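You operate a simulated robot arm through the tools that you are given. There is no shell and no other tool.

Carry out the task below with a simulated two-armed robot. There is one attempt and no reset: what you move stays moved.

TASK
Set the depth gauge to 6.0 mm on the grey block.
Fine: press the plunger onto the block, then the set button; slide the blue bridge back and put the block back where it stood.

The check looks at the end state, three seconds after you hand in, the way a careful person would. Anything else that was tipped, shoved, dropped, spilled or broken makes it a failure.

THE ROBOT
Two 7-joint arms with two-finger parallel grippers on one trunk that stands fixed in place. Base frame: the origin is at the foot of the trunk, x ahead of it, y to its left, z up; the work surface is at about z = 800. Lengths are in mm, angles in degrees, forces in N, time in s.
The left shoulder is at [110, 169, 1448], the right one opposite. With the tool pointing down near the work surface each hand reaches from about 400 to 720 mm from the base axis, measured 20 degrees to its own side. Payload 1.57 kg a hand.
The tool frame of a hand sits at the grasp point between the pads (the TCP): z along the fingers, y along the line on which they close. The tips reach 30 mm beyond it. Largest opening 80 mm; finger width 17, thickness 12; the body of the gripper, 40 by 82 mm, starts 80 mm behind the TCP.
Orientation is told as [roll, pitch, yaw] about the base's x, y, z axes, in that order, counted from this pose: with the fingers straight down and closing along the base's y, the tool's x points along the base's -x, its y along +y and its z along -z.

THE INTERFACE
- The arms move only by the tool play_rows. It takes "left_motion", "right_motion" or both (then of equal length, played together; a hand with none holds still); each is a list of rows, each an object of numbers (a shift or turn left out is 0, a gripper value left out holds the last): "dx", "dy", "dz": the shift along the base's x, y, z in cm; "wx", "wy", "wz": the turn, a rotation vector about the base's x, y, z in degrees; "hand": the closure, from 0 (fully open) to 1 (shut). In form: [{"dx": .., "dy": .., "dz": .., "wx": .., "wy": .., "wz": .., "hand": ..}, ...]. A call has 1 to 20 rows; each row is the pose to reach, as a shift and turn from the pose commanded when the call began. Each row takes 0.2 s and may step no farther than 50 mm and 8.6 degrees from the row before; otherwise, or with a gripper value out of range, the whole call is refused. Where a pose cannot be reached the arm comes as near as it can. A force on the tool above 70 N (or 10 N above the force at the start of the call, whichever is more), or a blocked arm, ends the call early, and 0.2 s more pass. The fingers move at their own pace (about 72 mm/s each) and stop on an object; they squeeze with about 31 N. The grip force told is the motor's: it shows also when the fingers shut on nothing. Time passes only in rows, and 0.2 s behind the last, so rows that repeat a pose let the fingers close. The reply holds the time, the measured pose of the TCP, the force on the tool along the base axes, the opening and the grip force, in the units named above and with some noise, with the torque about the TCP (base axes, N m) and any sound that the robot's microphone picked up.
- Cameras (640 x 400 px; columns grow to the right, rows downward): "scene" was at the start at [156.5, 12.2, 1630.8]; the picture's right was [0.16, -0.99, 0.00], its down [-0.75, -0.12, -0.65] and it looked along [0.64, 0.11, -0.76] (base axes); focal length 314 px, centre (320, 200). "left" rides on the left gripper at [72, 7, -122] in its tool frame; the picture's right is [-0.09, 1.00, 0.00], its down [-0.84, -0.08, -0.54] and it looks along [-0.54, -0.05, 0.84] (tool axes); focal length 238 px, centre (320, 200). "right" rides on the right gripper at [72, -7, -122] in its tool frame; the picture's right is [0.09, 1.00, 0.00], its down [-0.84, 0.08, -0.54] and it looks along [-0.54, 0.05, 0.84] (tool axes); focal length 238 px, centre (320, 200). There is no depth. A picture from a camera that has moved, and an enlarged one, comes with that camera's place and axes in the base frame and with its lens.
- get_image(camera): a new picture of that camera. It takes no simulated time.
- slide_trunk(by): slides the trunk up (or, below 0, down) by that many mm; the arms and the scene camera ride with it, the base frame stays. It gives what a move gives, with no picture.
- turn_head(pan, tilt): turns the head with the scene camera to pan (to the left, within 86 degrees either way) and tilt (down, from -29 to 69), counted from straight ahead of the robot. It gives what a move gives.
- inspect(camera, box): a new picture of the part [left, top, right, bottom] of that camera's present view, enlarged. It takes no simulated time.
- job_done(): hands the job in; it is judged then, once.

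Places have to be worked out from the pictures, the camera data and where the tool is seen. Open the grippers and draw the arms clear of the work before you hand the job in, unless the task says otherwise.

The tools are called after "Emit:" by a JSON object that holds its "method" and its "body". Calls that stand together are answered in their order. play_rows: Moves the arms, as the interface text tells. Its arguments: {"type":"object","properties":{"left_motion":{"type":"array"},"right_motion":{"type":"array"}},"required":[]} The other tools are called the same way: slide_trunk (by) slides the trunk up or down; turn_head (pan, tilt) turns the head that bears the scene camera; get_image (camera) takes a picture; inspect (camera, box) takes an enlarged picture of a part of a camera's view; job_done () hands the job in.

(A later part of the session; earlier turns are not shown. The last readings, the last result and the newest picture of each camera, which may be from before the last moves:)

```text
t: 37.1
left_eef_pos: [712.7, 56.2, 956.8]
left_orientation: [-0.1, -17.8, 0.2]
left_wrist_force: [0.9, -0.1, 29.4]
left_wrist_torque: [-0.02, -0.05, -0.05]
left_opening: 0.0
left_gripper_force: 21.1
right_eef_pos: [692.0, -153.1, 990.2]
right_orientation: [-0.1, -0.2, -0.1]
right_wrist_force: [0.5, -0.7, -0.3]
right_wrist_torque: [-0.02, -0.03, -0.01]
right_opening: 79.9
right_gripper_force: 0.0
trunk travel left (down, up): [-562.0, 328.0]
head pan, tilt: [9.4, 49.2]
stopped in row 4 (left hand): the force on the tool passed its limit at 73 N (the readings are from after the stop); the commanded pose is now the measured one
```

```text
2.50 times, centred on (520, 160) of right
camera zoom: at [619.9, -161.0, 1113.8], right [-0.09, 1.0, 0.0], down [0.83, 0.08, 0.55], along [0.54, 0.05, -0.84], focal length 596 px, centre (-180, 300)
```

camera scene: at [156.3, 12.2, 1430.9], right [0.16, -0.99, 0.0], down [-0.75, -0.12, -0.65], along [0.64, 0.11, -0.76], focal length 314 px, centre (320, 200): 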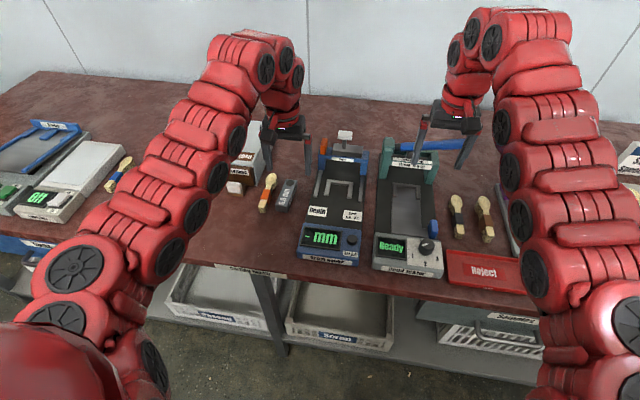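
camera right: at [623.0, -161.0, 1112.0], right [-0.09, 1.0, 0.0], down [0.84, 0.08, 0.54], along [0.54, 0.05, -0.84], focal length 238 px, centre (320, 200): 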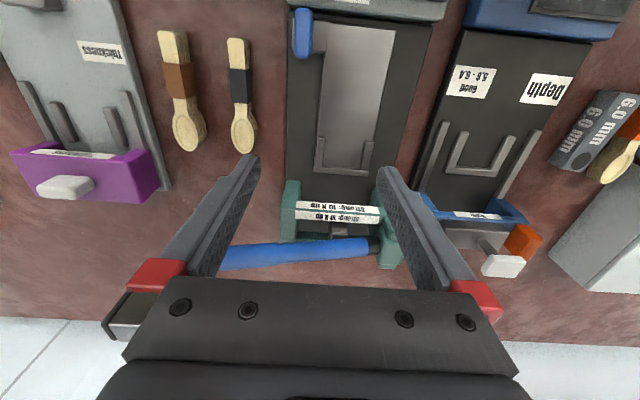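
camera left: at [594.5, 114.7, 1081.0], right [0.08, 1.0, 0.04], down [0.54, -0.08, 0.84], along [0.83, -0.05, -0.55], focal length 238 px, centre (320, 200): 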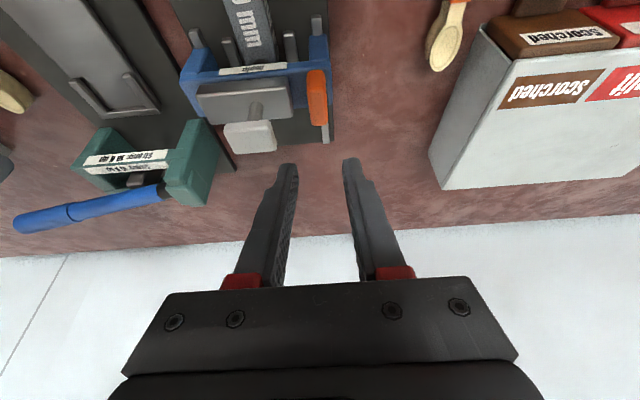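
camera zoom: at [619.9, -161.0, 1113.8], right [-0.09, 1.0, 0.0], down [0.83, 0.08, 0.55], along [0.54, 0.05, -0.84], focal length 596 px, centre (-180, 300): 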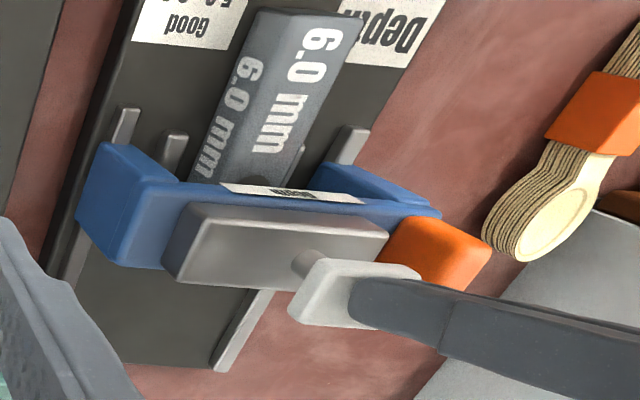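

The plunger hit firm resistance (call stopped at 73 N; now 29 N). I'll read the display and look under the bridge.

Emit:
{"method": "inspect", "body": {"camera": "scene", "box": [320, 220, 360, 255]}}

Emit:
{"method": "inspect", "body": {"camera": "scene", "box": [325, 150, 365, 200]}}

Emit:
{"method": "inspect", "body": {"camera": "left", "box": [200, 0, 440, 230]}}

```text
11.43 times, centred on (340, 238) of scene
camera zoom: at [152.2, 12.2, 1431.0], right [0.16, -0.99, 0.0], down [-0.75, -0.12, -0.66], along [0.65, 0.11, -0.76], focal length 3584 px, centre (91, -229)
```

zoom: 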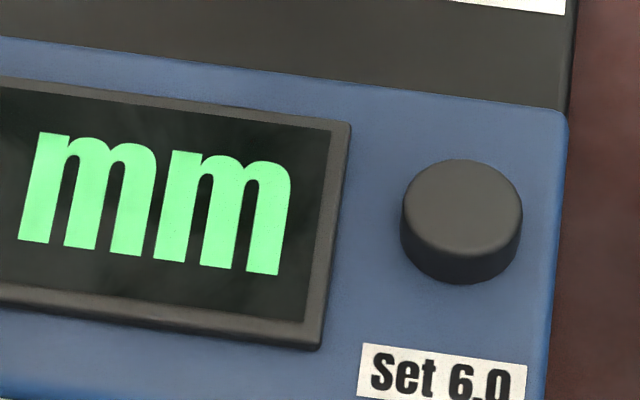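

```text
8.00 times, centred on (345, 175) of scene
camera zoom: at [152.2, 12.2, 1431.0], right [0.16, -0.99, 0.0], down [-0.75, -0.12, -0.66], along [0.65, 0.11, -0.76], focal length 2508 px, centre (120, 400)
```

zoom: 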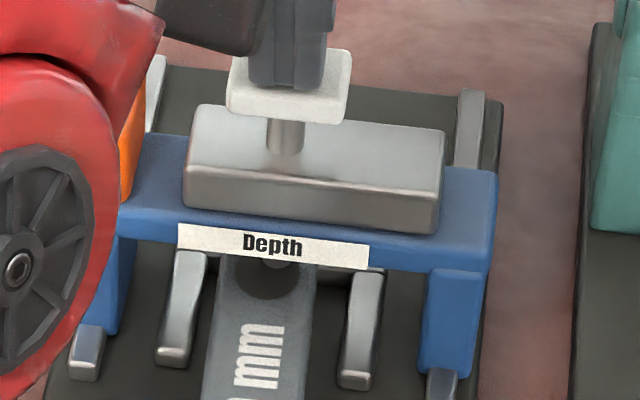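

```text
1.74 times, centred on (320, 115) of left
camera zoom: at [605.7, 62.4, 1050.7], right [0.09, 1.0, 0.02], down [0.63, -0.07, 0.77], along [0.77, -0.05, -0.64], focal length 414 px, centre (320, 348)
```

zoom: 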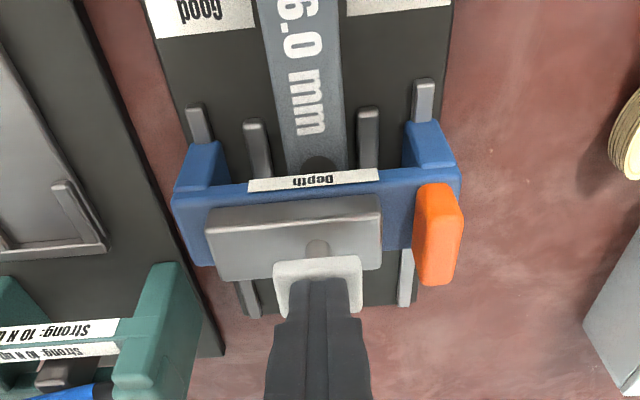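

The plunger's silver tip is visible under the crossbar near the dark circle. I'll zoom in to see whether it sits inside the dimple.

Emit:
{"method": "inspect", "body": {"camera": "scene", "box": [334, 172, 354, 192]}}

Emit:
{"method": "inspect", "body": {"camera": "right", "box": [480, 120, 560, 180]}}

Emit:
{"method": "inspect", "body": {"camera": "left", "box": [290, 70, 360, 130]}}

```text
16.00 times, centred on (344, 182) of scene
camera zoom: at [152.2, 12.2, 1431.0], right [0.16, -0.99, 0.0], down [-0.75, -0.12, -0.66], along [0.65, 0.11, -0.76], focal length 5017 px, centre (-64, 488)
```

zoom: 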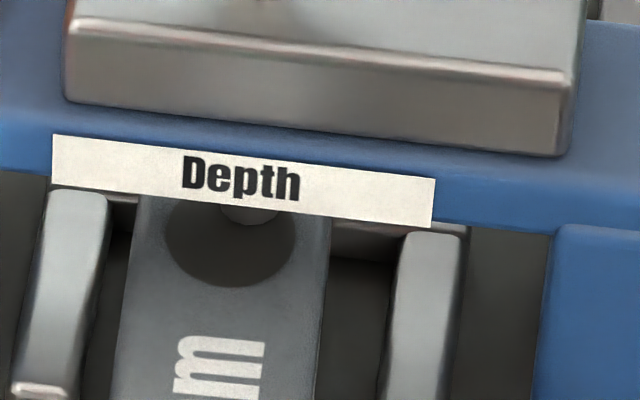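

```text
6.67 times, centred on (520, 150) of right
camera zoom: at [619.9, -161.0, 1113.8], right [-0.09, 1.0, 0.0], down [0.83, 0.08, 0.55], along [0.54, 0.05, -0.84], focal length 1589 px, centre (-1013, 533)
```

zoom: 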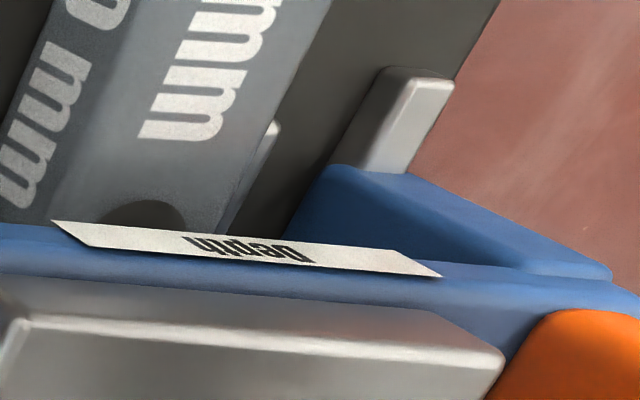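

```text
6.67 times, centred on (325, 100) of left
camera zoom: at [605.7, 62.4, 1050.7], right [0.09, 1.0, 0.02], down [0.63, -0.07, 0.77], along [0.77, -0.05, -0.64], focal length 1589 px, centre (287, 867)
```

zoom: 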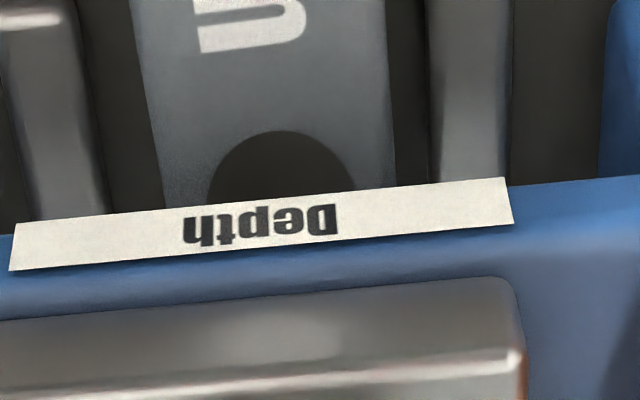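

The tip (≈10 mm wide) sits about 8 mm too far in +x and 2 mm to −y of the dark circle's centre (≈21 mm wide), so it's on the rim, not the recess. I'll lift the hand and see whether the plunger springs back, then shift the bridge.

Emit:
{"method": "play_rows", "body": {"left_motion": [{"dz": 0.5}, {"dz": 1.5}, {"dz": 3}, {"dz": 4.5, "wy": 1.8}]}}

Emit:
{"method": "inspect", "body": {"camera": "scene", "box": [315, 130, 375, 200]}}

Emit:
{"method": "inspect", "body": {"camera": "scene", "box": [334, 172, 354, 192]}}

Emit:
{"method": "inspect", "body": {"camera": "left", "box": [200, 0, 440, 230]}}

```text
t: 38.1
left_eef_pos: [710.9, 56.9, 995.8]
left_orientation: [-0.1, -15.0, 0.1]
left_wrist_force: [0.8, -0.1, 0.6]
left_wrist_torque: [0.0, -0.03, 0.0]
left_opening: 0.0
left_gripper_force: 21.2
right_eef_pos: [695.8, -154.4, 989.5]
right_orientation: [-0.1, 0.0, -0.1]
right_wrist_force: [0.2, -0.2, -0.1]
right_wrist_torque: [0.04, 0.0, 0.01]
right_opening: 79.9
right_gripper_force: 0.0
trunk travel left (down, up): [-562.0, 328.0]
head pan, tilt: [9.4, 49.2]
```

```text
5.71 times, centred on (345, 165) of scene
camera zoom: at [156.4, 12.1, 1430.8], right [0.16, -0.99, 0.0], down [-0.75, -0.12, -0.65], along [0.64, 0.11, -0.76], focal length 1792 px, centre (177, 400)
```

zoom: 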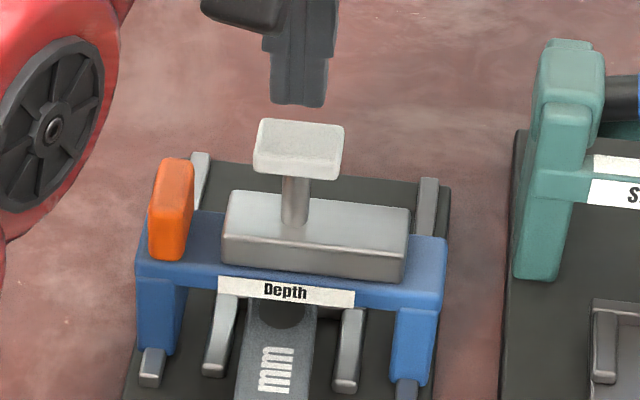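

```text
16.00 times, centred on (344, 182) of scene
camera zoom: at [156.4, 12.1, 1430.8], right [0.16, -0.99, 0.0], down [-0.75, -0.12, -0.65], along [0.64, 0.11, -0.76], focal length 5017 px, centre (-64, 488)
```

zoom: 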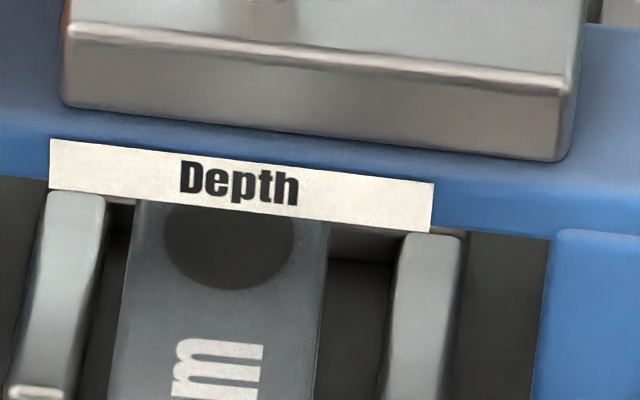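

```text
1.74 times, centred on (320, 115) of left
camera zoom: at [609.7, 62.9, 1095.2], right [0.09, 1.0, 0.02], down [0.67, -0.07, 0.74], along [0.74, -0.05, -0.67], focal length 414 px, centre (320, 348)
```

zoom: 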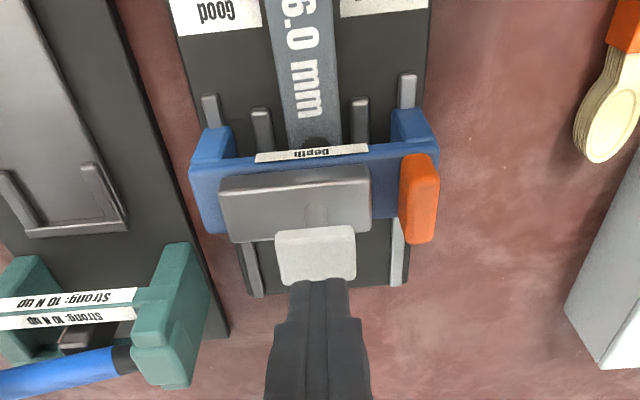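

The plunger springs back up, so it must be held down while the other hand presses Set. First I'll regrip the tab (now at x≈721) with the same relative pose as before to shift the bridge.

Emit:
{"method": "play_rows", "body": {"left_motion": [{"dy": 1.5, "dz": 0.5, "hand": 0.8}, {"dy": 4, "dz": 0.5, "wy": -4.5, "hand": 0.625}, {"dy": 5.15, "dz": 0, "wy": -9, "hand": 0.625}, {"dx": -0.05, "dy": 5.15, "dz": -2.5, "wy": -9, "hand": 0.625}, {"dx": -0.05, "dy": 5.15, "dz": -5, "wy": -9, "hand": 0.625}, {"dx": -0.05, "dy": 5.15, "dz": -6.6, "wy": -9, "hand": 0.625}, {"dx": -0.05, "dy": 5.15, "dz": -6.6, "wy": -9, "hand": 0.625}]}}

Emit:
{"method": "inspect", "body": {"camera": "left", "box": [180, 60, 420, 260]}}

```text
t: 39.7
left_eef_pos: [712.0, 108.7, 929.7]
left_orientation: [-0.2, -24.2, 0.2]
left_wrist_force: [0.0, 0.6, 0.1]
left_wrist_torque: [0.0, -0.02, 0.01]
left_opening: 29.9
left_gripper_force: 0.1
right_eef_pos: [696.1, -152.9, 988.9]
right_orientation: [0.0, -0.1, -0.1]
right_wrist_force: [0.0, 0.0, -0.7]
right_wrist_torque: [0.05, 0.04, 0.02]
right_opening: 79.9
right_gripper_force: 0.1
trunk travel left (down, up): [-562.0, 328.0]
head pan, tilt: [9.4, 49.2]
```

```text
2.00 times, centred on (300, 160) of left
camera zoom: at [595.9, 115.4, 1012.2], right [0.08, 1.0, 0.04], down [0.54, -0.08, 0.84], along [0.84, -0.05, -0.55], focal length 477 px, centre (360, 280)
```

zoom: 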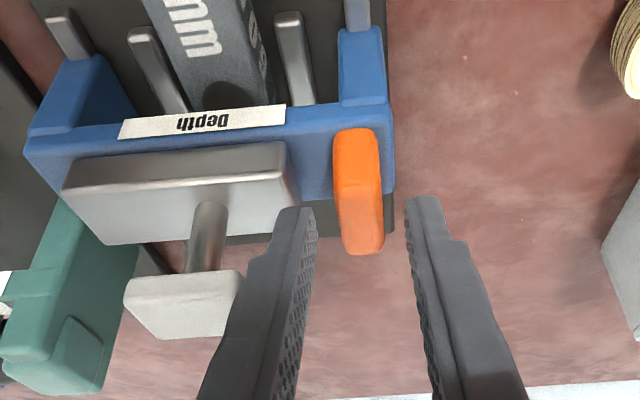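

Aligned as before. I'll close on the tab, then pull the bridge 8 mm toward the robot.

Emit:
{"method": "play_rows", "body": {"left_motion": [{"dz": -0.15, "hand": 0.7}, {"dz": -0.15, "hand": 0.85}, {"dz": -0.15, "hand": 1}, {"dz": -0.15, "hand": 1}, {"dz": -0.15, "hand": 1}, {"dx": -0.2, "dz": -0.15, "hand": 1}, {"dx": -0.4, "dz": -0.15, "hand": 1}, {"dx": -0.6, "dz": -0.15, "hand": 1}, {"dx": -0.8, "dz": -0.15, "hand": 1}, {"dx": -0.8, "dz": -0.15, "hand": 1}]}}

Emit:
{"method": "inspect", "body": {"camera": "scene", "box": [315, 130, 375, 200]}}

Emit:
{"method": "inspect", "body": {"camera": "left", "box": [180, 60, 420, 260]}}

```text
t: 41.9
left_eef_pos: [703.5, 108.7, 928.7]
left_orientation: [-0.1, -24.0, 0.2]
left_wrist_force: [-0.3, 9.9, -2.2]
left_wrist_torque: [0.3, -0.87, -0.2]
left_opening: 15.6
left_gripper_force: 31.2
right_eef_pos: [695.9, -152.2, 989.4]
right_orientation: [-0.2, 0.0, -0.1]
right_wrist_force: [-0.9, 0.7, 0.5]
right_wrist_torque: [0.01, -0.01, -0.01]
right_opening: 80.0
right_gripper_force: 0.0
trunk travel left (down, up): [-562.0, 328.0]
head pan, tilt: [9.4, 49.2]
```

```text
5.71 times, centred on (345, 165) of scene
camera zoom: at [156.5, 13.8, 1430.7], right [0.16, -0.99, 0.0], down [-0.75, -0.12, -0.65], along [0.64, 0.11, -0.76], focal length 1792 px, centre (177, 400)
```

zoom: 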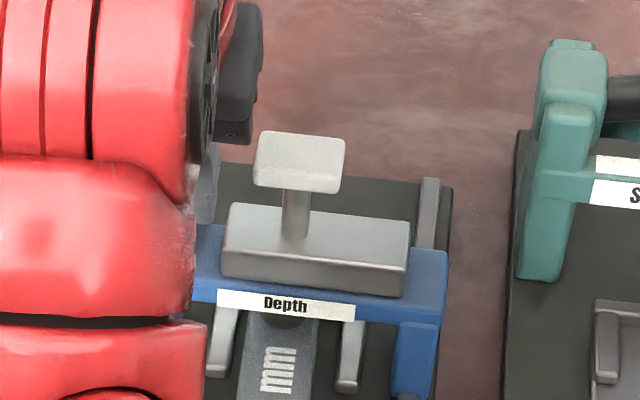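

```text
2.00 times, centred on (300, 160) of left
camera zoom: at [588.1, 115.7, 1010.3], right [0.08, 1.0, 0.04], down [0.54, -0.07, 0.84], along [0.84, -0.05, -0.55], focal length 477 px, centre (360, 280)
```

zoom: 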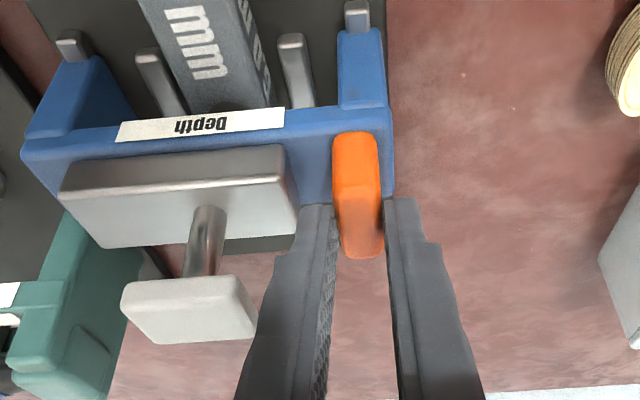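

The bridge followed 8 mm. I'll release the tab, rise, and then raise the trunk 150 mm so both arms can work: left on the plunger, right on the Set button (≈(558, 4.5), top z≈841).

Emit:
{"method": "play_rows", "body": {"left_motion": [{"hand": 0.8}, {"hand": 0.65}, {"hand": 0.625}, {"dz": 2, "hand": 0.625}, {"dz": 5, "hand": 0.625}, {"dz": 7, "hand": 0.8}, {"dz": 7, "hand": 1}]}}

Emit:
{"method": "slide_trunk", "body": {"by": 150}}

Emit:
{"method": "get_image", "body": {"camera": "scene"}}

Emit:
{"method": "get_image", "body": {"camera": "left"}}

```text
t: 43.5
left_eef_pos: [710.1, 107.3, 998.5]
left_orientation: [-0.3, -24.0, 0.2]
left_wrist_force: [-0.7, 0.3, 0.7]
left_wrist_torque: [-0.02, 0.0, -0.02]
left_opening: 0.0
left_gripper_force: 22.2
left hand out of reach, approached as far as the arm can: row 5, 6, 7
right_eef_pos: [695.1, -153.6, 989.3]
right_orientation: [-0.1, -0.1, 0.0]
right_wrist_force: [0.0, 0.3, 0.1]
right_wrist_torque: [-0.03, 0.0, 0.01]
right_opening: 80.0
right_gripper_force: 0.0
trunk travel left (down, up): [-562.0, 328.0]
head pan, tilt: [9.4, 49.2]
```

```text
t: 45.3
left_eef_pos: [710.2, 106.0, 1147.5]
left_orientation: [-0.2, -24.0, 0.2]
left_wrist_force: [0.6, -0.7, 0.6]
left_wrist_torque: [0.01, -0.01, -0.01]
left_opening: 0.0
left_gripper_force: 21.7
right_eef_pos: [694.7, -153.4, 1139.0]
right_orientation: [0.0, 0.0, -0.1]
right_wrist_force: [0.4, 0.9, -0.4]
right_wrist_torque: [0.0, 0.02, -0.01]
right_opening: 79.9
right_gripper_force: 0.1
trunk travel left (down, up): [-712.0, 178.0]
head pan, tilt: [9.4, 49.2]
```

```text
taken
camera scene: at [156.8, 12.2, 1580.7], right [0.16, -0.99, 0.0], down [-0.75, -0.12, -0.65], along [0.64, 0.11, -0.76], focal length 314 px, centre (320, 200)
```

scene: 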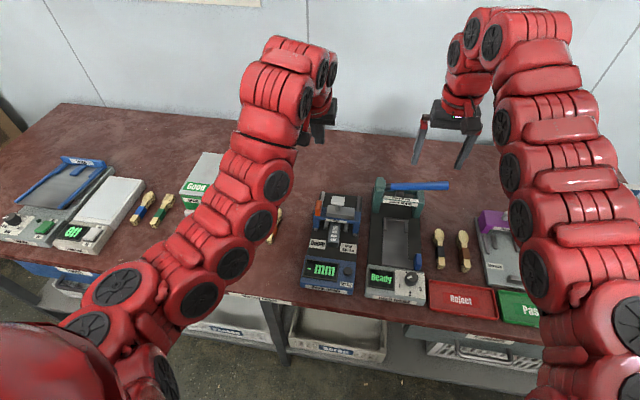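

```text
taken
camera left: at [594.6, 113.2, 1230.9], right [0.08, 1.0, 0.04], down [0.54, -0.07, 0.84], along [0.84, -0.05, -0.55], focal length 238 px, centre (320, 200)
```

left: 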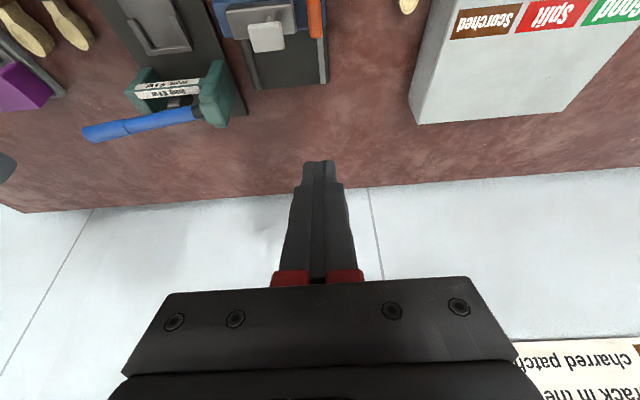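

Trunk is up. Now I'll bring the left hand (pitch −12°) to hover over the cap (now ≈(709, 55)), and the right hand, closed and rolled so its wrist stays to the right, to an intermediate point toward the Set button.

Emit:
{"method": "play_rows", "body": {"left_motion": [{"dx": 0, "dy": -1, "dz": -3, "wy": 2}, {"dx": -0.1, "dy": -2.2, "dz": -6.5, "wy": 5}, {"dx": -0.3, "dy": -3.5, "dz": -10, "wy": 8}, {"dx": -0.5, "dy": -4.6, "dz": -13, "wy": 11}, {"dx": -0.7, "dy": -5.15, "dz": -15.2, "wy": 12}, {"dx": -0.7, "dy": -5.15, "dz": -15.2, "wy": 12}], "right_motion": [{"dx": -1, "dy": 1, "dz": -3, "wx": 3, "hand": 1}, {"dx": -2.5, "dy": 2.5, "dz": -6.5, "wx": 6, "hand": 1}, {"dx": -4, "dy": 4, "dz": -10, "wx": 9, "hand": 1}, {"dx": -5.5, "dy": 5.5, "dz": -13.5, "wx": 12, "hand": 1}, {"dx": -7, "dy": 7, "dz": -16.5, "wx": 15, "hand": 1}, {"dx": -7.5, "dy": 7.3, "dz": -18, "wx": 15, "hand": 1}]}}

Emit:
{"method": "get_image", "body": {"camera": "scene"}}

Emit:
{"method": "get_image", "body": {"camera": "left"}}

Emit:
{"method": "get_image", "body": {"camera": "right"}}

```text
t: 46.7
left_eef_pos: [703.5, 54.7, 996.8]
left_orientation: [-0.2, -12.1, 0.1]
left_wrist_force: [0.4, -1.1, -0.1]
left_wrist_torque: [-0.02, 0.01, 0.0]
left_opening: 0.0
left_gripper_force: 21.5
right_eef_pos: [625.5, -79.8, 958.6]
right_orientation: [14.9, 0.1, -0.2]
right_wrist_force: [-0.8, 0.4, -0.5]
right_wrist_torque: [0.0, 0.0, -0.01]
right_opening: 0.0
right_gripper_force: 21.3
right hand out of reach, approached as far as the arm can: row 5, 6
trunk travel left (down, up): [-712.0, 178.0]
head pan, tilt: [9.4, 49.2]
```

```text
taken
camera scene: at [156.0, 12.5, 1580.9], right [0.16, -0.99, 0.0], down [-0.75, -0.12, -0.65], along [0.64, 0.11, -0.76], focal length 314 px, centre (320, 200)
```

scene: 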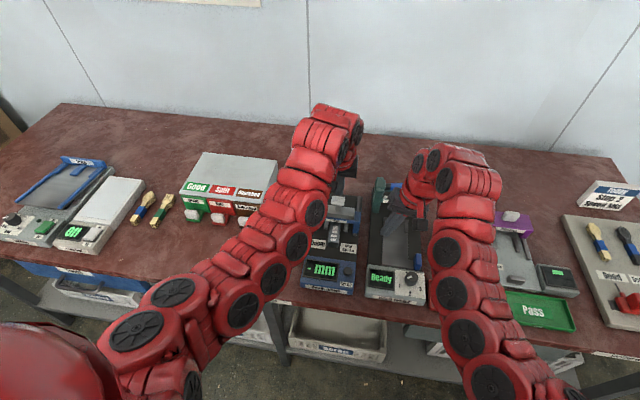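

```text
taken
camera left: at [607.2, 60.9, 1101.3], right [0.09, 1.0, 0.02], down [0.7, -0.07, 0.71], along [0.7, -0.05, -0.71], focal length 238 px, centre (320, 200)
```

left: 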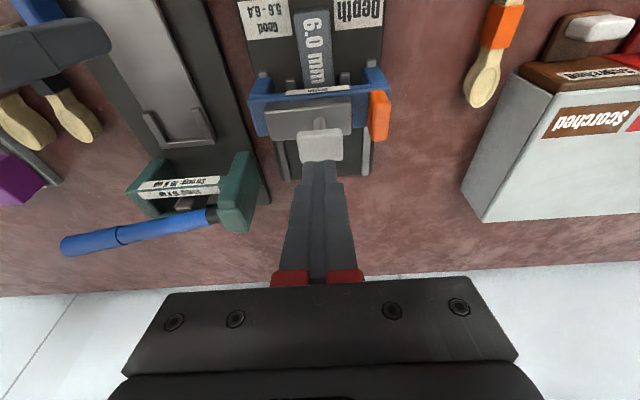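

```text
taken
camera right: at [554.3, -118.6, 1074.9], right [-0.09, 0.96, 0.26], down [0.84, -0.07, 0.54], along [0.54, 0.26, -0.8], focal length 238 px, centre (320, 200)
```

right: 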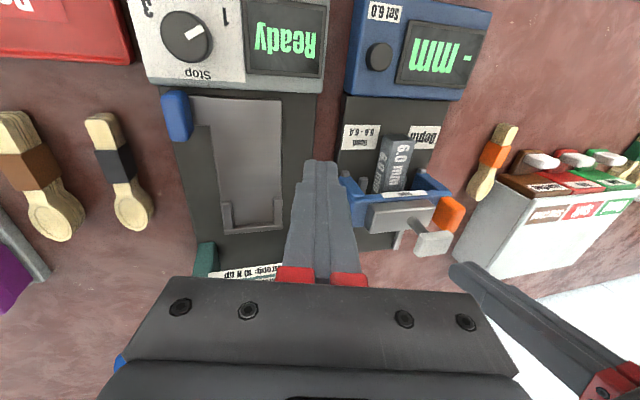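

The right arm again nears its inner limit at this height. Raising the trunk another 100 mm will give room for the button; both hands ride up and I'll lower them after.

Emit:
{"method": "slide_trunk", "body": {"by": 100}}

Emit:
{"method": "play_rows", "body": {"left_motion": [{"dz": -3}, {"dz": -6}, {"dz": -8}, {"dz": -10}, {"dz": -10}], "right_motion": [{"dz": -4}, {"dz": -8, "dy": 1}, {"dx": -1, "dz": -11, "dy": 4}, {"dx": -3.5, "dy": 7, "dz": -13}, {"dx": -6.5, "dy": 8.4, "dz": -14}]}}

Emit:
{"method": "get_image", "body": {"camera": "right"}}

Emit:
{"method": "inspect", "body": {"camera": "left", "box": [220, 40, 420, 220]}}

Emit:
{"method": "get_image", "body": {"camera": "scene"}}

```text
t: 48.0
left_eef_pos: [703.6, 55.0, 1096.1]
left_orientation: [0.0, -12.0, 0.1]
left_wrist_force: [-0.4, 0.0, -0.5]
left_wrist_torque: [-0.01, 0.0, 0.02]
left_opening: 0.1
left_gripper_force: 21.4
right_eef_pos: [627.3, -79.3, 1057.4]
right_orientation: [15.1, 0.1, -0.1]
right_wrist_force: [0.3, -0.7, 0.1]
right_wrist_torque: [0.02, -0.01, -0.02]
right_opening: 0.1
right_gripper_force: 21.4
trunk travel left (down, up): [-812.0, 78.0]
head pan, tilt: [9.4, 49.2]
```

```text
t: 49.2
left_eef_pos: [703.1, 55.9, 997.4]
left_orientation: [-0.2, -12.1, 0.1]
left_wrist_force: [0.4, 0.9, -0.2]
left_wrist_torque: [0.0, -0.03, -0.01]
left_opening: 0.0
left_gripper_force: 21.8
right_eef_pos: [560.3, 4.1, 920.0]
right_orientation: [14.9, -0.1, -0.1]
right_wrist_force: [-0.8, -0.4, -0.2]
right_wrist_torque: [0.0, -0.04, 0.04]
right_opening: 0.0
right_gripper_force: 21.4
trunk travel left (down, up): [-812.0, 78.0]
head pan, tilt: [9.4, 49.2]
```

```text
taken
camera right: at [488.6, -34.2, 1037.0], right [-0.09, 0.96, 0.26], down [0.84, -0.07, 0.54], along [0.54, 0.26, -0.8], focal length 238 px, centre (320, 200)
```

right: 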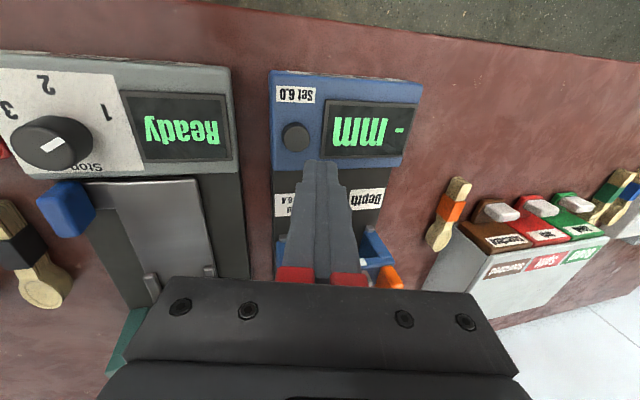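

```text
2.22 times, centred on (320, 130) of left
camera zoom: at [606.7, 62.4, 1102.1], right [0.09, 1.0, 0.02], down [0.7, -0.07, 0.71], along [0.7, -0.05, -0.71], focal length 530 px, centre (320, 356)
```

zoom: 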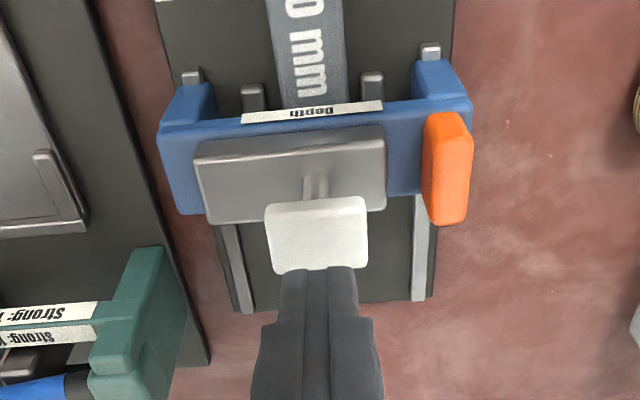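

```text
taken
camera scene: at [155.0, 12.5, 1681.0], right [0.16, -0.99, 0.0], down [-0.75, -0.12, -0.65], along [0.65, 0.11, -0.76], focal length 314 px, centre (320, 200)
```

scene: 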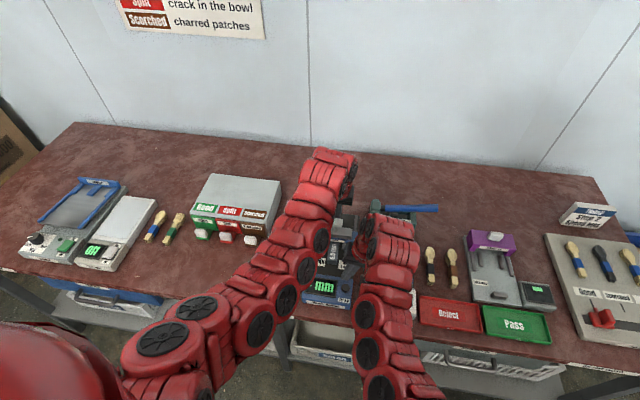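

Right tip is near above the button (button ≈(557, 4, 841)), left tip over the cap. I'll press the plunger down first: left lowers ~41 mm, right adjusts 3.5 mm in x and comes to ~20 mm above the button.

Emit:
{"method": "play_rows", "body": {"left_motion": [{"dx": 0.3, "dz": -1.5}, {"dx": 0.4, "dz": -3}, {"dx": 0.4, "dz": -3.5}, {"dx": 0.4, "dz": -3.8}, {"dx": 0.4, "dz": -4.1}], "right_motion": [{"dx": -0.1, "dz": -0.5}, {"dx": -0.3, "dz": -1.5}, {"dx": -0.35, "dz": -2.5}, {"dx": -0.35, "dz": -2.5}, {"dx": -0.35, "dz": -2.5}]}}

Emit:
{"method": "get_image", "body": {"camera": "right"}}

Emit:
{"method": "inspect", "body": {"camera": "left", "box": [220, 40, 420, 220]}}

```text
t: 50.4
left_eef_pos: [707.7, 53.9, 957.0]
left_orientation: [-0.1, -12.3, 0.2]
left_wrist_force: [-1.6, 2.0, 6.2]
left_wrist_torque: [0.02, 0.04, -0.01]
left_opening: 0.3
left_gripper_force: 21.0
right_eef_pos: [559.0, 3.9, 893.8]
right_orientation: [15.0, 0.1, -0.1]
right_wrist_force: [0.7, -0.1, 0.7]
right_wrist_torque: [-0.01, -0.03, 0.04]
right_opening: 0.1
right_gripper_force: 21.1
trunk travel left (down, up): [-812.0, 78.0]
head pan, tilt: [9.4, 49.2]
```

```text
taken
camera right: at [486.0, -34.5, 1010.7], right [-0.09, 0.96, 0.26], down [0.84, -0.07, 0.54], along [0.54, 0.27, -0.8], focal length 238 px, centre (320, 200)
```

right: 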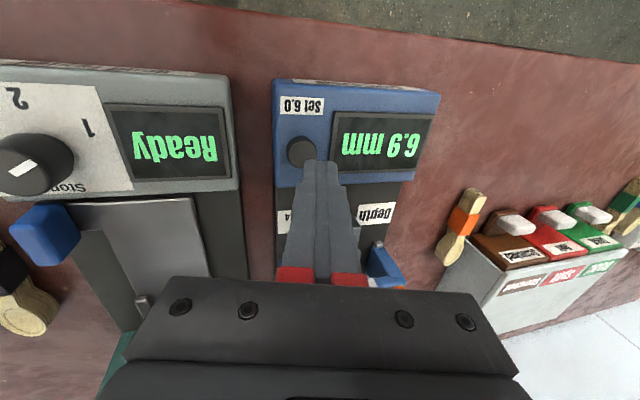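

```text
2.22 times, centred on (320, 130) of left
camera zoom: at [611.3, 61.2, 1061.1], right [0.09, 1.0, 0.02], down [0.7, -0.07, 0.71], along [0.7, -0.05, -0.71], focal length 530 px, centre (320, 356)
```

zoom: 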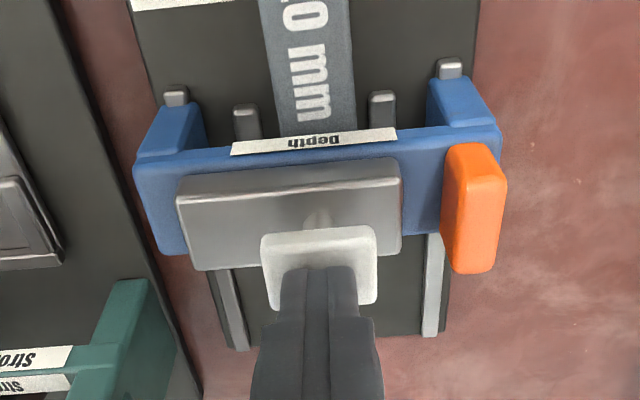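

The display now reads 6.9 mm live with the plunger in the recess. I'll press slightly more to make sure the plunger is firmly on the recess floor, and re-read.

Emit:
{"method": "play_rows", "body": {"left_motion": [{"dz": -0.1}, {"dz": -0.2}, {"dz": -0.2}]}}

Emit:
{"method": "inspect", "body": {"camera": "right", "box": [260, 60, 460, 220]}}

```text
t: 51.2
left_eef_pos: [708.4, 55.1, 956.4]
left_orientation: [0.0, -12.3, 0.1]
left_wrist_force: [3.8, 1.7, 17.7]
left_wrist_torque: [0.05, -0.1, 0.02]
left_opening: 0.0
left_gripper_force: 21.4
right_eef_pos: [556.9, 5.0, 894.1]
right_orientation: [15.0, 0.0, -0.1]
right_wrist_force: [-0.3, 0.0, 0.3]
right_wrist_torque: [0.0, -0.02, 0.01]
right_opening: 0.1
right_gripper_force: 21.2
trunk travel left (down, up): [-812.0, 78.0]
head pan, tilt: [9.4, 49.2]
```

```text
2.50 times, centred on (360, 140) of right
camera zoom: at [485.3, -34.5, 1011.2], right [-0.09, 0.96, 0.26], down [0.84, -0.07, 0.54], along [0.54, 0.27, -0.8], focal length 596 px, centre (220, 350)
```

zoom: 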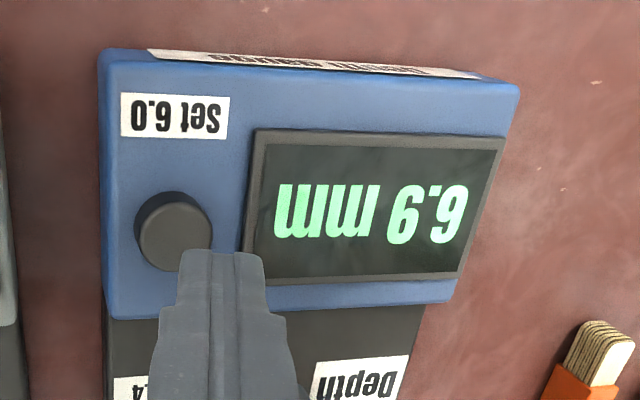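

Steady 6.9 mm at 18 N, so the plunger is on the floor and the gauge needs setting. Left holds; now the right hand lowers onto the Set button.

Emit:
{"method": "play_rows", "body": {"right_motion": [{"dz": -0.8}, {"dz": -1.5}, {"dz": -2.0}, {"dz": -2.3}, {"dz": -2.5}]}}

Emit:
{"method": "inspect", "body": {"camera": "right", "box": [260, 60, 460, 220]}}

```text
t: 52.4
left_eef_pos: [707.6, 54.0, 955.3]
left_orientation: [-0.2, -12.4, 0.2]
left_wrist_force: [10.1, 1.6, 26.4]
left_wrist_torque: [0.05, -0.3, -0.01]
left_opening: 0.0
left_gripper_force: 21.6
right_eef_pos: [556.6, 4.9, 870.1]
right_orientation: [15.1, 0.0, -0.1]
right_wrist_force: [0.3, 0.2, 1.8]
right_wrist_torque: [-0.01, -0.02, 0.01]
right_opening: 0.1
right_gripper_force: 21.6
trunk travel left (down, up): [-812.0, 78.0]
head pan, tilt: [9.4, 49.2]
heard: click
```

```text
2.50 times, centred on (360, 140) of right
camera zoom: at [484.3, -34.3, 986.9], right [-0.09, 0.96, 0.26], down [0.84, -0.07, 0.54], along [0.54, 0.27, -0.8], focal length 596 px, centre (220, 350)
```

zoom: 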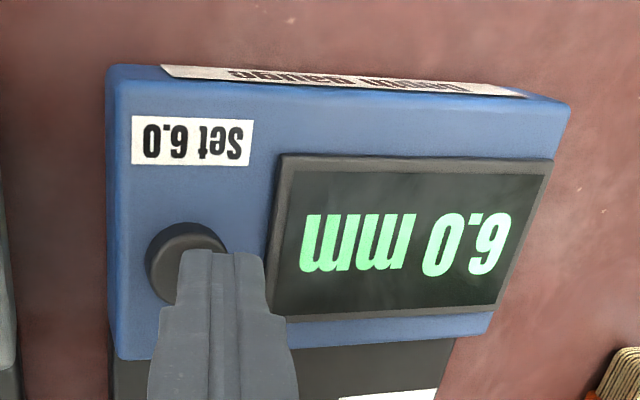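

Click heard and the display now shows 6.0 mm. I'll lift the right hand straight off the button, then release the plunger.

Emit:
{"method": "play_rows", "body": {"right_motion": [{"dz": 1}, {"dz": 3}, {"dz": 5}, {"dz": 7}]}}

Emit:
{"method": "inspect", "body": {"camera": "right", "box": [240, 60, 460, 220]}}

```text
t: 53.4
left_eef_pos: [707.3, 54.6, 956.8]
left_orientation: [-0.1, -12.3, 0.2]
left_wrist_force: [11.9, 0.5, 32.4]
left_wrist_torque: [0.01, -0.33, -0.01]
left_opening: 0.0
left_gripper_force: 21.3
right_eef_pos: [556.8, 3.4, 939.8]
right_orientation: [15.0, 0.0, -0.1]
right_wrist_force: [-0.2, -0.3, 0.0]
right_wrist_torque: [0.01, -0.01, 0.01]
right_opening: 0.1
right_gripper_force: 20.9
trunk travel left (down, up): [-812.0, 78.0]
head pan, tilt: [9.4, 49.2]
```

```text
2.50 times, centred on (350, 140) of right
camera zoom: at [483.8, -35.5, 1056.6], right [-0.09, 0.96, 0.26], down [0.84, -0.07, 0.54], along [0.54, 0.27, -0.8], focal length 596 px, centre (245, 350)
```

zoom: 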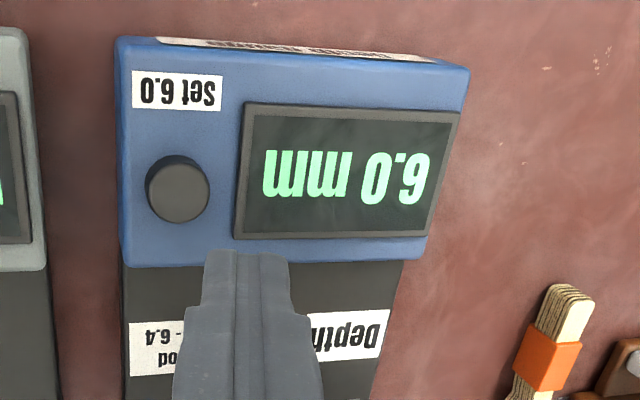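

Set at 6.0 mm and the button is released. Now I'll lift the left hand off the plunger and draw the right hand back out to its side, both rising.

Emit:
{"method": "play_rows", "body": {"left_motion": [{"dz": 1}, {"dz": 3}, {"dz": 6}, {"dz": 9.5}, {"dz": 13}, {"dz": 14}, {"dz": 14}, {"dz": 14}], "right_motion": [{"dx": 1, "dy": -1, "dz": 2}, {"dx": 3, "dy": -4, "dz": 4}, {"dx": 5.5, "dy": -7, "dz": 7}, {"dx": 7.5, "dy": -9.5, "dz": 10, "wx": -3}, {"dx": 9, "dy": -12, "dz": 12, "wx": -7}, {"dx": 11, "dy": -14, "dz": 14, "wx": -11}, {"dx": 12.5, "dy": -15.5, "dz": 16, "wx": -15}, {"dx": 13.5, "dy": -16, "dz": 18, "wx": -15}]}}

Emit:
{"method": "get_image", "body": {"camera": "scene"}}

```text
t: 55.2
left_eef_pos: [708.0, 53.5, 1095.1]
left_orientation: [0.0, -12.0, 0.1]
left_wrist_force: [0.5, -0.2, 0.4]
left_wrist_torque: [-0.01, -0.04, 0.01]
left_opening: 0.2
left_gripper_force: 21.0
right_eef_pos: [693.4, -158.9, 1120.2]
right_orientation: [-0.1, 0.0, -0.2]
right_wrist_force: [0.1, -0.4, -0.8]
right_wrist_torque: [0.02, 0.0, 0.02]
right_opening: 0.0
right_gripper_force: 21.8
trunk travel left (down, up): [-812.0, 78.0]
head pan, tilt: [9.4, 49.2]
```

```text
taken
camera scene: at [156.3, 11.8, 1680.8], right [0.16, -0.99, 0.0], down [-0.75, -0.12, -0.65], along [0.64, 0.11, -0.76], focal length 314 px, centre (320, 200)
```

scene: 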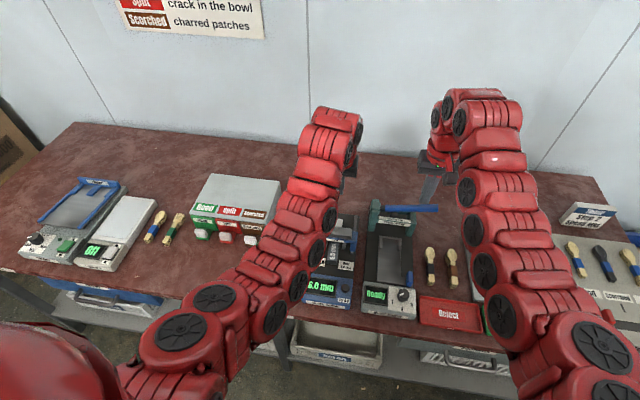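

Display still reads 6.0 mm. I'll lower the trunk 100 mm (hands remain well above everything) for the bridge and block work.

Emit:
{"method": "slide_trunk", "body": {"by": -100}}

Emit:
{"method": "play_rows", "body": {"left_motion": [{"dz": 0.5, "dy": 1.5, "wy": -4, "hand": 0.8}, {"dx": -0.2, "dy": 4, "wy": -8, "hand": 0.625}, {"dx": -0.4, "dy": 5.3, "wy": -12, "hand": 0.625}, {"dx": -0.5, "dy": 5.3, "dz": -2, "wy": -12, "hand": 0.625}, {"dx": -0.5, "dy": 5.3, "dz": -4, "wy": -12, "hand": 0.625}, {"dx": -0.5, "dy": 5.3, "dz": -5, "wy": -12, "hand": 0.625}]}}

Emit:
{"method": "inspect", "body": {"camera": "left", "box": [180, 60, 420, 260]}}

```text
t: 56.5
left_eef_pos: [708.0, 54.4, 993.6]
left_orientation: [0.0, -12.0, 0.1]
left_wrist_force: [0.3, -0.2, -0.7]
left_wrist_torque: [-0.02, 0.01, -0.03]
left_opening: 0.0
left_gripper_force: 20.8
right_eef_pos: [691.8, -157.4, 1019.6]
right_orientation: [-0.1, 0.0, -0.1]
right_wrist_force: [-0.3, -0.1, 0.2]
right_wrist_torque: [0.0, 0.03, 0.0]
right_opening: 0.2
right_gripper_force: 21.4
trunk travel left (down, up): [-712.0, 178.0]
head pan, tilt: [9.4, 49.2]
```

```text
t: 57.9
left_eef_pos: [703.2, 107.9, 943.2]
left_orientation: [-0.3, -24.0, 0.1]
left_wrist_force: [0.2, -0.4, 0.6]
left_wrist_torque: [-0.02, 0.03, -0.02]
left_opening: 30.0
left_gripper_force: 0.0
right_eef_pos: [692.6, -156.4, 1019.2]
right_orientation: [-0.1, 0.0, -0.1]
right_wrist_force: [0.2, -0.4, 0.2]
right_wrist_torque: [-0.01, 0.01, 0.0]
right_opening: 0.0
right_gripper_force: 21.4
trunk travel left (down, up): [-712.0, 178.0]
head pan, tilt: [9.4, 49.2]
```

```text
2.00 times, centred on (300, 160) of left
camera zoom: at [586.8, 113.9, 1027.2], right [0.08, 1.0, 0.04], down [0.54, -0.07, 0.84], along [0.84, -0.05, -0.55], focal length 477 px, centre (360, 280)
```

zoom: 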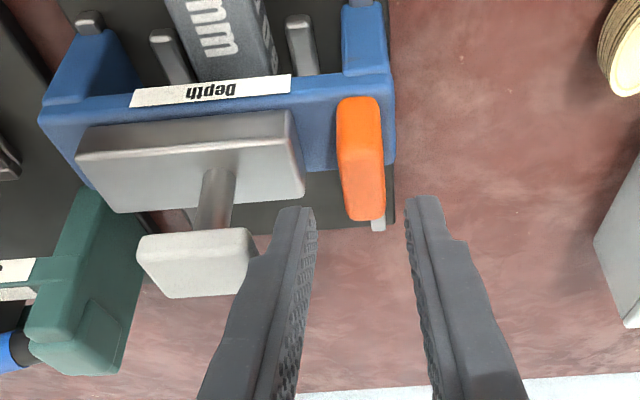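

Aligned over the tab. I'll descend 16 mm, close on it, and check the grip.

Emit:
{"method": "play_rows", "body": {"left_motion": [{"dz": -0.8, "hand": 0.625}, {"dz": -1.6, "hand": 0.625}, {"dz": -1.6, "hand": 0.75}, {"dz": -1.6, "hand": 0.9}, {"dz": -1.6, "hand": 1}, {"dz": -1.6, "hand": 1}]}}

Emit:
{"method": "inspect", "body": {"camera": "left", "box": [180, 60, 420, 260]}}

```text
t: 59.3
left_eef_pos: [702.3, 108.7, 927.0]
left_orientation: [-0.1, -24.0, 0.2]
left_wrist_force: [-0.3, 5.6, -4.1]
left_wrist_torque: [0.28, -0.25, -0.21]
left_opening: 15.8
left_gripper_force: 31.9
right_eef_pos: [693.7, -156.1, 1019.0]
right_orientation: [0.1, 0.1, -0.2]
right_wrist_force: [0.0, -0.8, -0.6]
right_wrist_torque: [0.0, -0.02, -0.01]
right_opening: 0.0
right_gripper_force: 20.9
trunk travel left (down, up): [-712.0, 178.0]
head pan, tilt: [9.4, 49.2]
```

```text
2.00 times, centred on (300, 160) of left
camera zoom: at [586.8, 115.6, 1010.5], right [0.08, 1.0, 0.04], down [0.54, -0.07, 0.84], along [0.83, -0.05, -0.55], focal length 477 px, centre (360, 280)
```

zoom: 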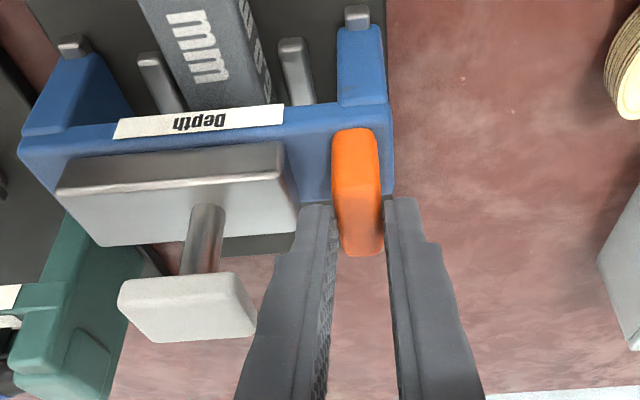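

Gripped the same way as the first time; returning the hand 92 mm forward restores the bridge's original place. I'll push it back slowly.

Emit:
{"method": "play_rows", "body": {"left_motion": [{"dx": 0.8}, {"dx": 2}, {"dx": 3.3}, {"dx": 4.6}, {"dx": 5.9}, {"dx": 7.2}, {"dx": 8.2}, {"dx": 8.8}, {"dx": 9.2}, {"dx": 9.2}, {"dx": 9.2}]}}

Emit:
{"method": "inspect", "body": {"camera": "left", "box": [180, 60, 420, 260]}}

Emit:
{"method": "get_image", "body": {"camera": "scene"}}

```text
t: 61.7
left_eef_pos: [794.1, 109.2, 928.5]
left_orientation: [-0.2, -24.0, 0.2]
left_wrist_force: [1.1, 11.8, 5.0]
left_wrist_torque: [0.4, 0.23, -0.08]
left_opening: 15.6
left_gripper_force: 31.2
right_eef_pos: [692.7, -156.1, 1020.4]
right_orientation: [-0.1, 0.0, -0.2]
right_wrist_force: [-0.4, 0.7, 0.7]
right_wrist_torque: [0.0, 0.01, 0.02]
right_opening: 0.0
right_gripper_force: 21.3
trunk travel left (down, up): [-712.0, 178.0]
head pan, tilt: [9.4, 49.2]
```

```text
2.00 times, centred on (300, 160) of left
camera zoom: at [678.3, 115.7, 1010.3], right [0.08, 1.0, 0.03], down [0.54, -0.07, 0.84], along [0.84, -0.05, -0.55], focal length 477 px, centre (360, 280)
```

zoom: 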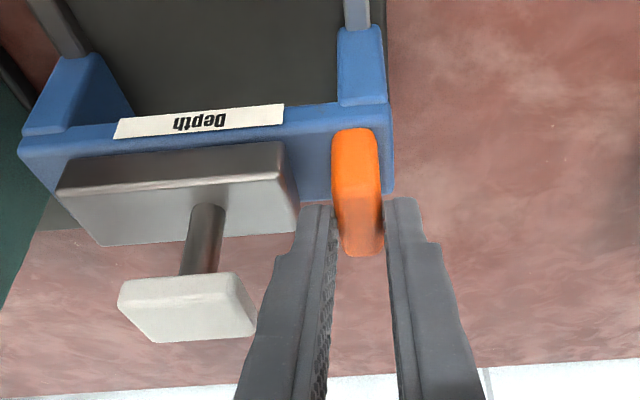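

```text
taken
camera scene: at [155.9, 14.1, 1580.9], right [0.16, -0.99, 0.0], down [-0.75, -0.12, -0.65], along [0.64, 0.11, -0.76], focal length 314 px, centre (320, 200)
```

scene: 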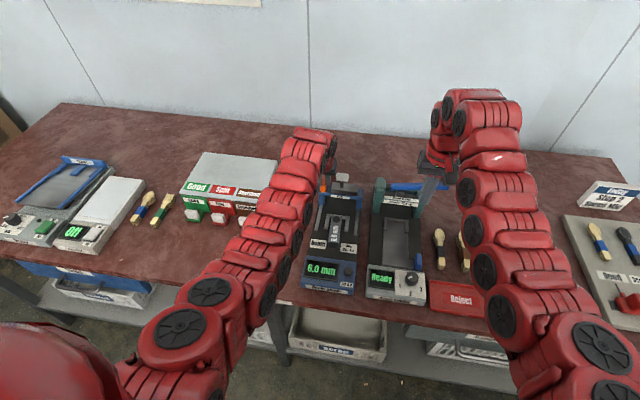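

The bridge is back where it was (view matches the first grip within about 1 mm) and the display keeps 6.0 mm. I'll release the tab and rise.

Emit:
{"method": "play_rows", "body": {"left_motion": [{"hand": 0.8}, {"hand": 0.65}, {"hand": 0.625}, {"dz": 2, "hand": 0.625}, {"dz": 5, "hand": 0.625}, {"dz": 7, "hand": 0.625}, {"dz": 7, "hand": 0.625}]}}

Emit:
{"method": "inspect", "body": {"camera": "left", "box": [160, 20, 360, 180]}}

Emit:
{"method": "inspect", "body": {"camera": "scene", "box": [290, 160, 410, 310]}}

```text
t: 63.3
left_eef_pos: [795.4, 105.5, 997.3]
left_orientation: [-0.1, -24.2, 0.0]
left_wrist_force: [0.5, 0.9, 0.4]
left_wrist_torque: [-0.01, -0.01, 0.0]
left_opening: 30.1
left_gripper_force: 0.0
right_eef_pos: [693.3, -156.6, 1020.2]
right_orientation: [-0.1, 0.1, -0.1]
right_wrist_force: [0.0, -0.5, -0.5]
right_wrist_torque: [-0.01, 0.0, 0.01]
right_opening: 0.0
right_gripper_force: 21.2
trunk travel left (down, up): [-712.0, 178.0]
head pan, tilt: [9.4, 49.2]
```

```text
2.50 times, centred on (260, 100) of left
camera zoom: at [679.1, 111.9, 1080.2], right [0.08, 1.0, 0.04], down [0.54, -0.07, 0.84], along [0.84, -0.05, -0.55], focal length 596 px, centre (470, 450)
```

zoom: 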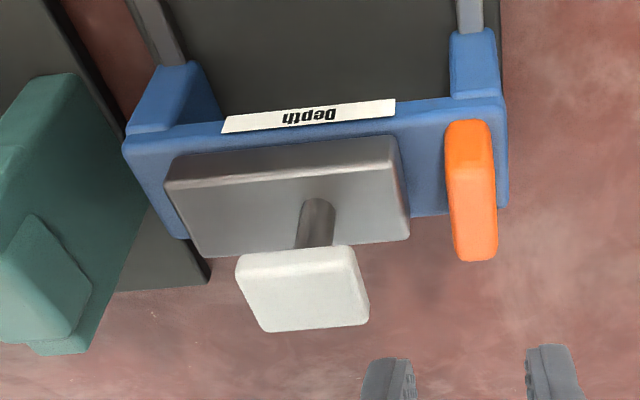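

```text
2.67 times, centred on (350, 235) of scene
camera zoom: at [156.7, 12.2, 1580.8], right [0.16, -0.99, 0.0], down [-0.75, -0.12, -0.65], along [0.64, 0.11, -0.76], focal length 836 px, centre (240, 107)
```

zoom: 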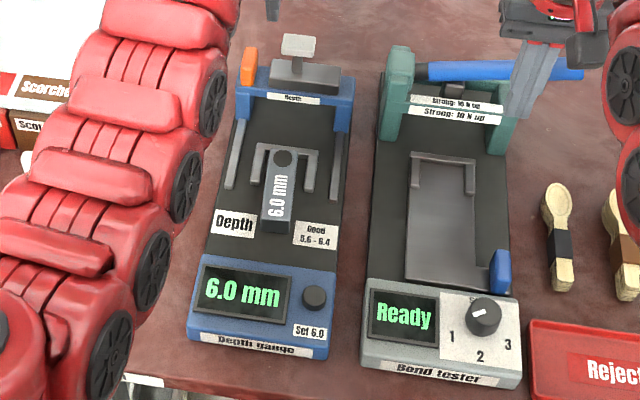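

All good: bridge back, reading 6.0 mm. Now I'll move the left hand back over the block in the nest, vertical, with a 44 mm opening, and check alignment.

Emit:
{"method": "play_rows", "body": {"left_motion": [{"dx": -2, "dy": -1, "dz": 0.5, "wy": 5, "hand": 0.45}, {"dx": -5, "dy": -2.5, "dz": 0.5, "wy": 11, "hand": 0.45}, {"dx": -8, "dy": -4, "dz": 0.5, "wy": 17, "hand": 0.45}, {"dx": -10.5, "dy": -5, "dz": 0, "wy": 23, "hand": 0.45}, {"dx": -11.6, "dy": -5.05, "dz": -2, "wy": 24, "wz": 1.4, "hand": 0.45}, {"dx": -11.6, "dy": -5.05, "dz": -5, "wy": 24, "wz": 1.4, "hand": 0.45}, {"dx": -11.6, "dy": -5.05, "dz": -7, "wy": 24, "wz": 1.4, "hand": 0.45}, {"dx": -11.6, "dy": -5.05, "dz": -7, "wy": 24, "wz": 1.4, "hand": 0.45}]}}

Emit:
{"method": "get_image", "body": {"camera": "left"}}

Emit:
{"method": "inspect", "body": {"camera": "left", "box": [220, 60, 420, 260]}}

```text
t: 65.1
left_eef_pos: [678.0, 55.6, 929.3]
left_orientation: [0.2, -0.1, 1.6]
left_wrist_force: [-0.7, 0.8, 0.5]
left_wrist_torque: [-0.04, -0.02, 0.04]
left_opening: 43.8
left_gripper_force: 0.1
right_eef_pos: [692.4, -157.4, 1019.2]
right_orientation: [0.0, 0.0, -0.1]
right_wrist_force: [-0.2, 0.2, 0.2]
right_wrist_torque: [0.03, -0.02, -0.03]
right_opening: 0.0
right_gripper_force: 21.3
trunk travel left (down, up): [-712.0, 178.0]
head pan, tilt: [9.4, 49.2]
```

```text
taken
camera left: at [605.9, 60.2, 1051.5], right [0.07, 1.0, 0.0], down [0.84, -0.06, 0.54], along [0.54, -0.03, -0.84], focal length 238 px, centre (320, 200)
```

left: 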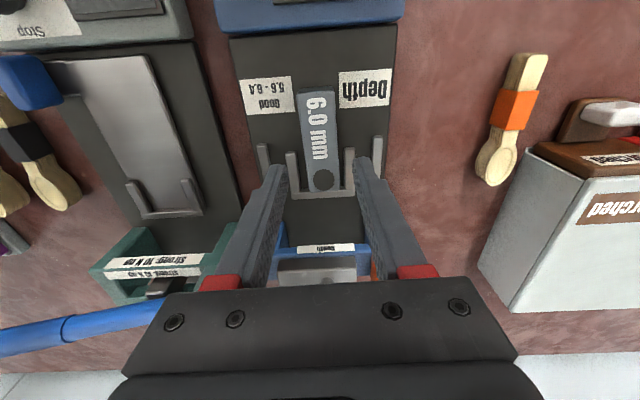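

```text
2.00 times, centred on (320, 160) of left
camera zoom: at [605.9, 60.2, 1051.5], right [0.07, 1.0, 0.0], down [0.84, -0.06, 0.54], along [0.54, -0.03, -0.84], focal length 477 px, centre (320, 280)
```

zoom: 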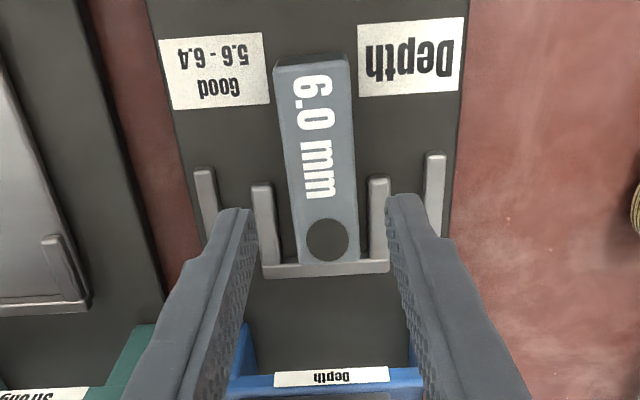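

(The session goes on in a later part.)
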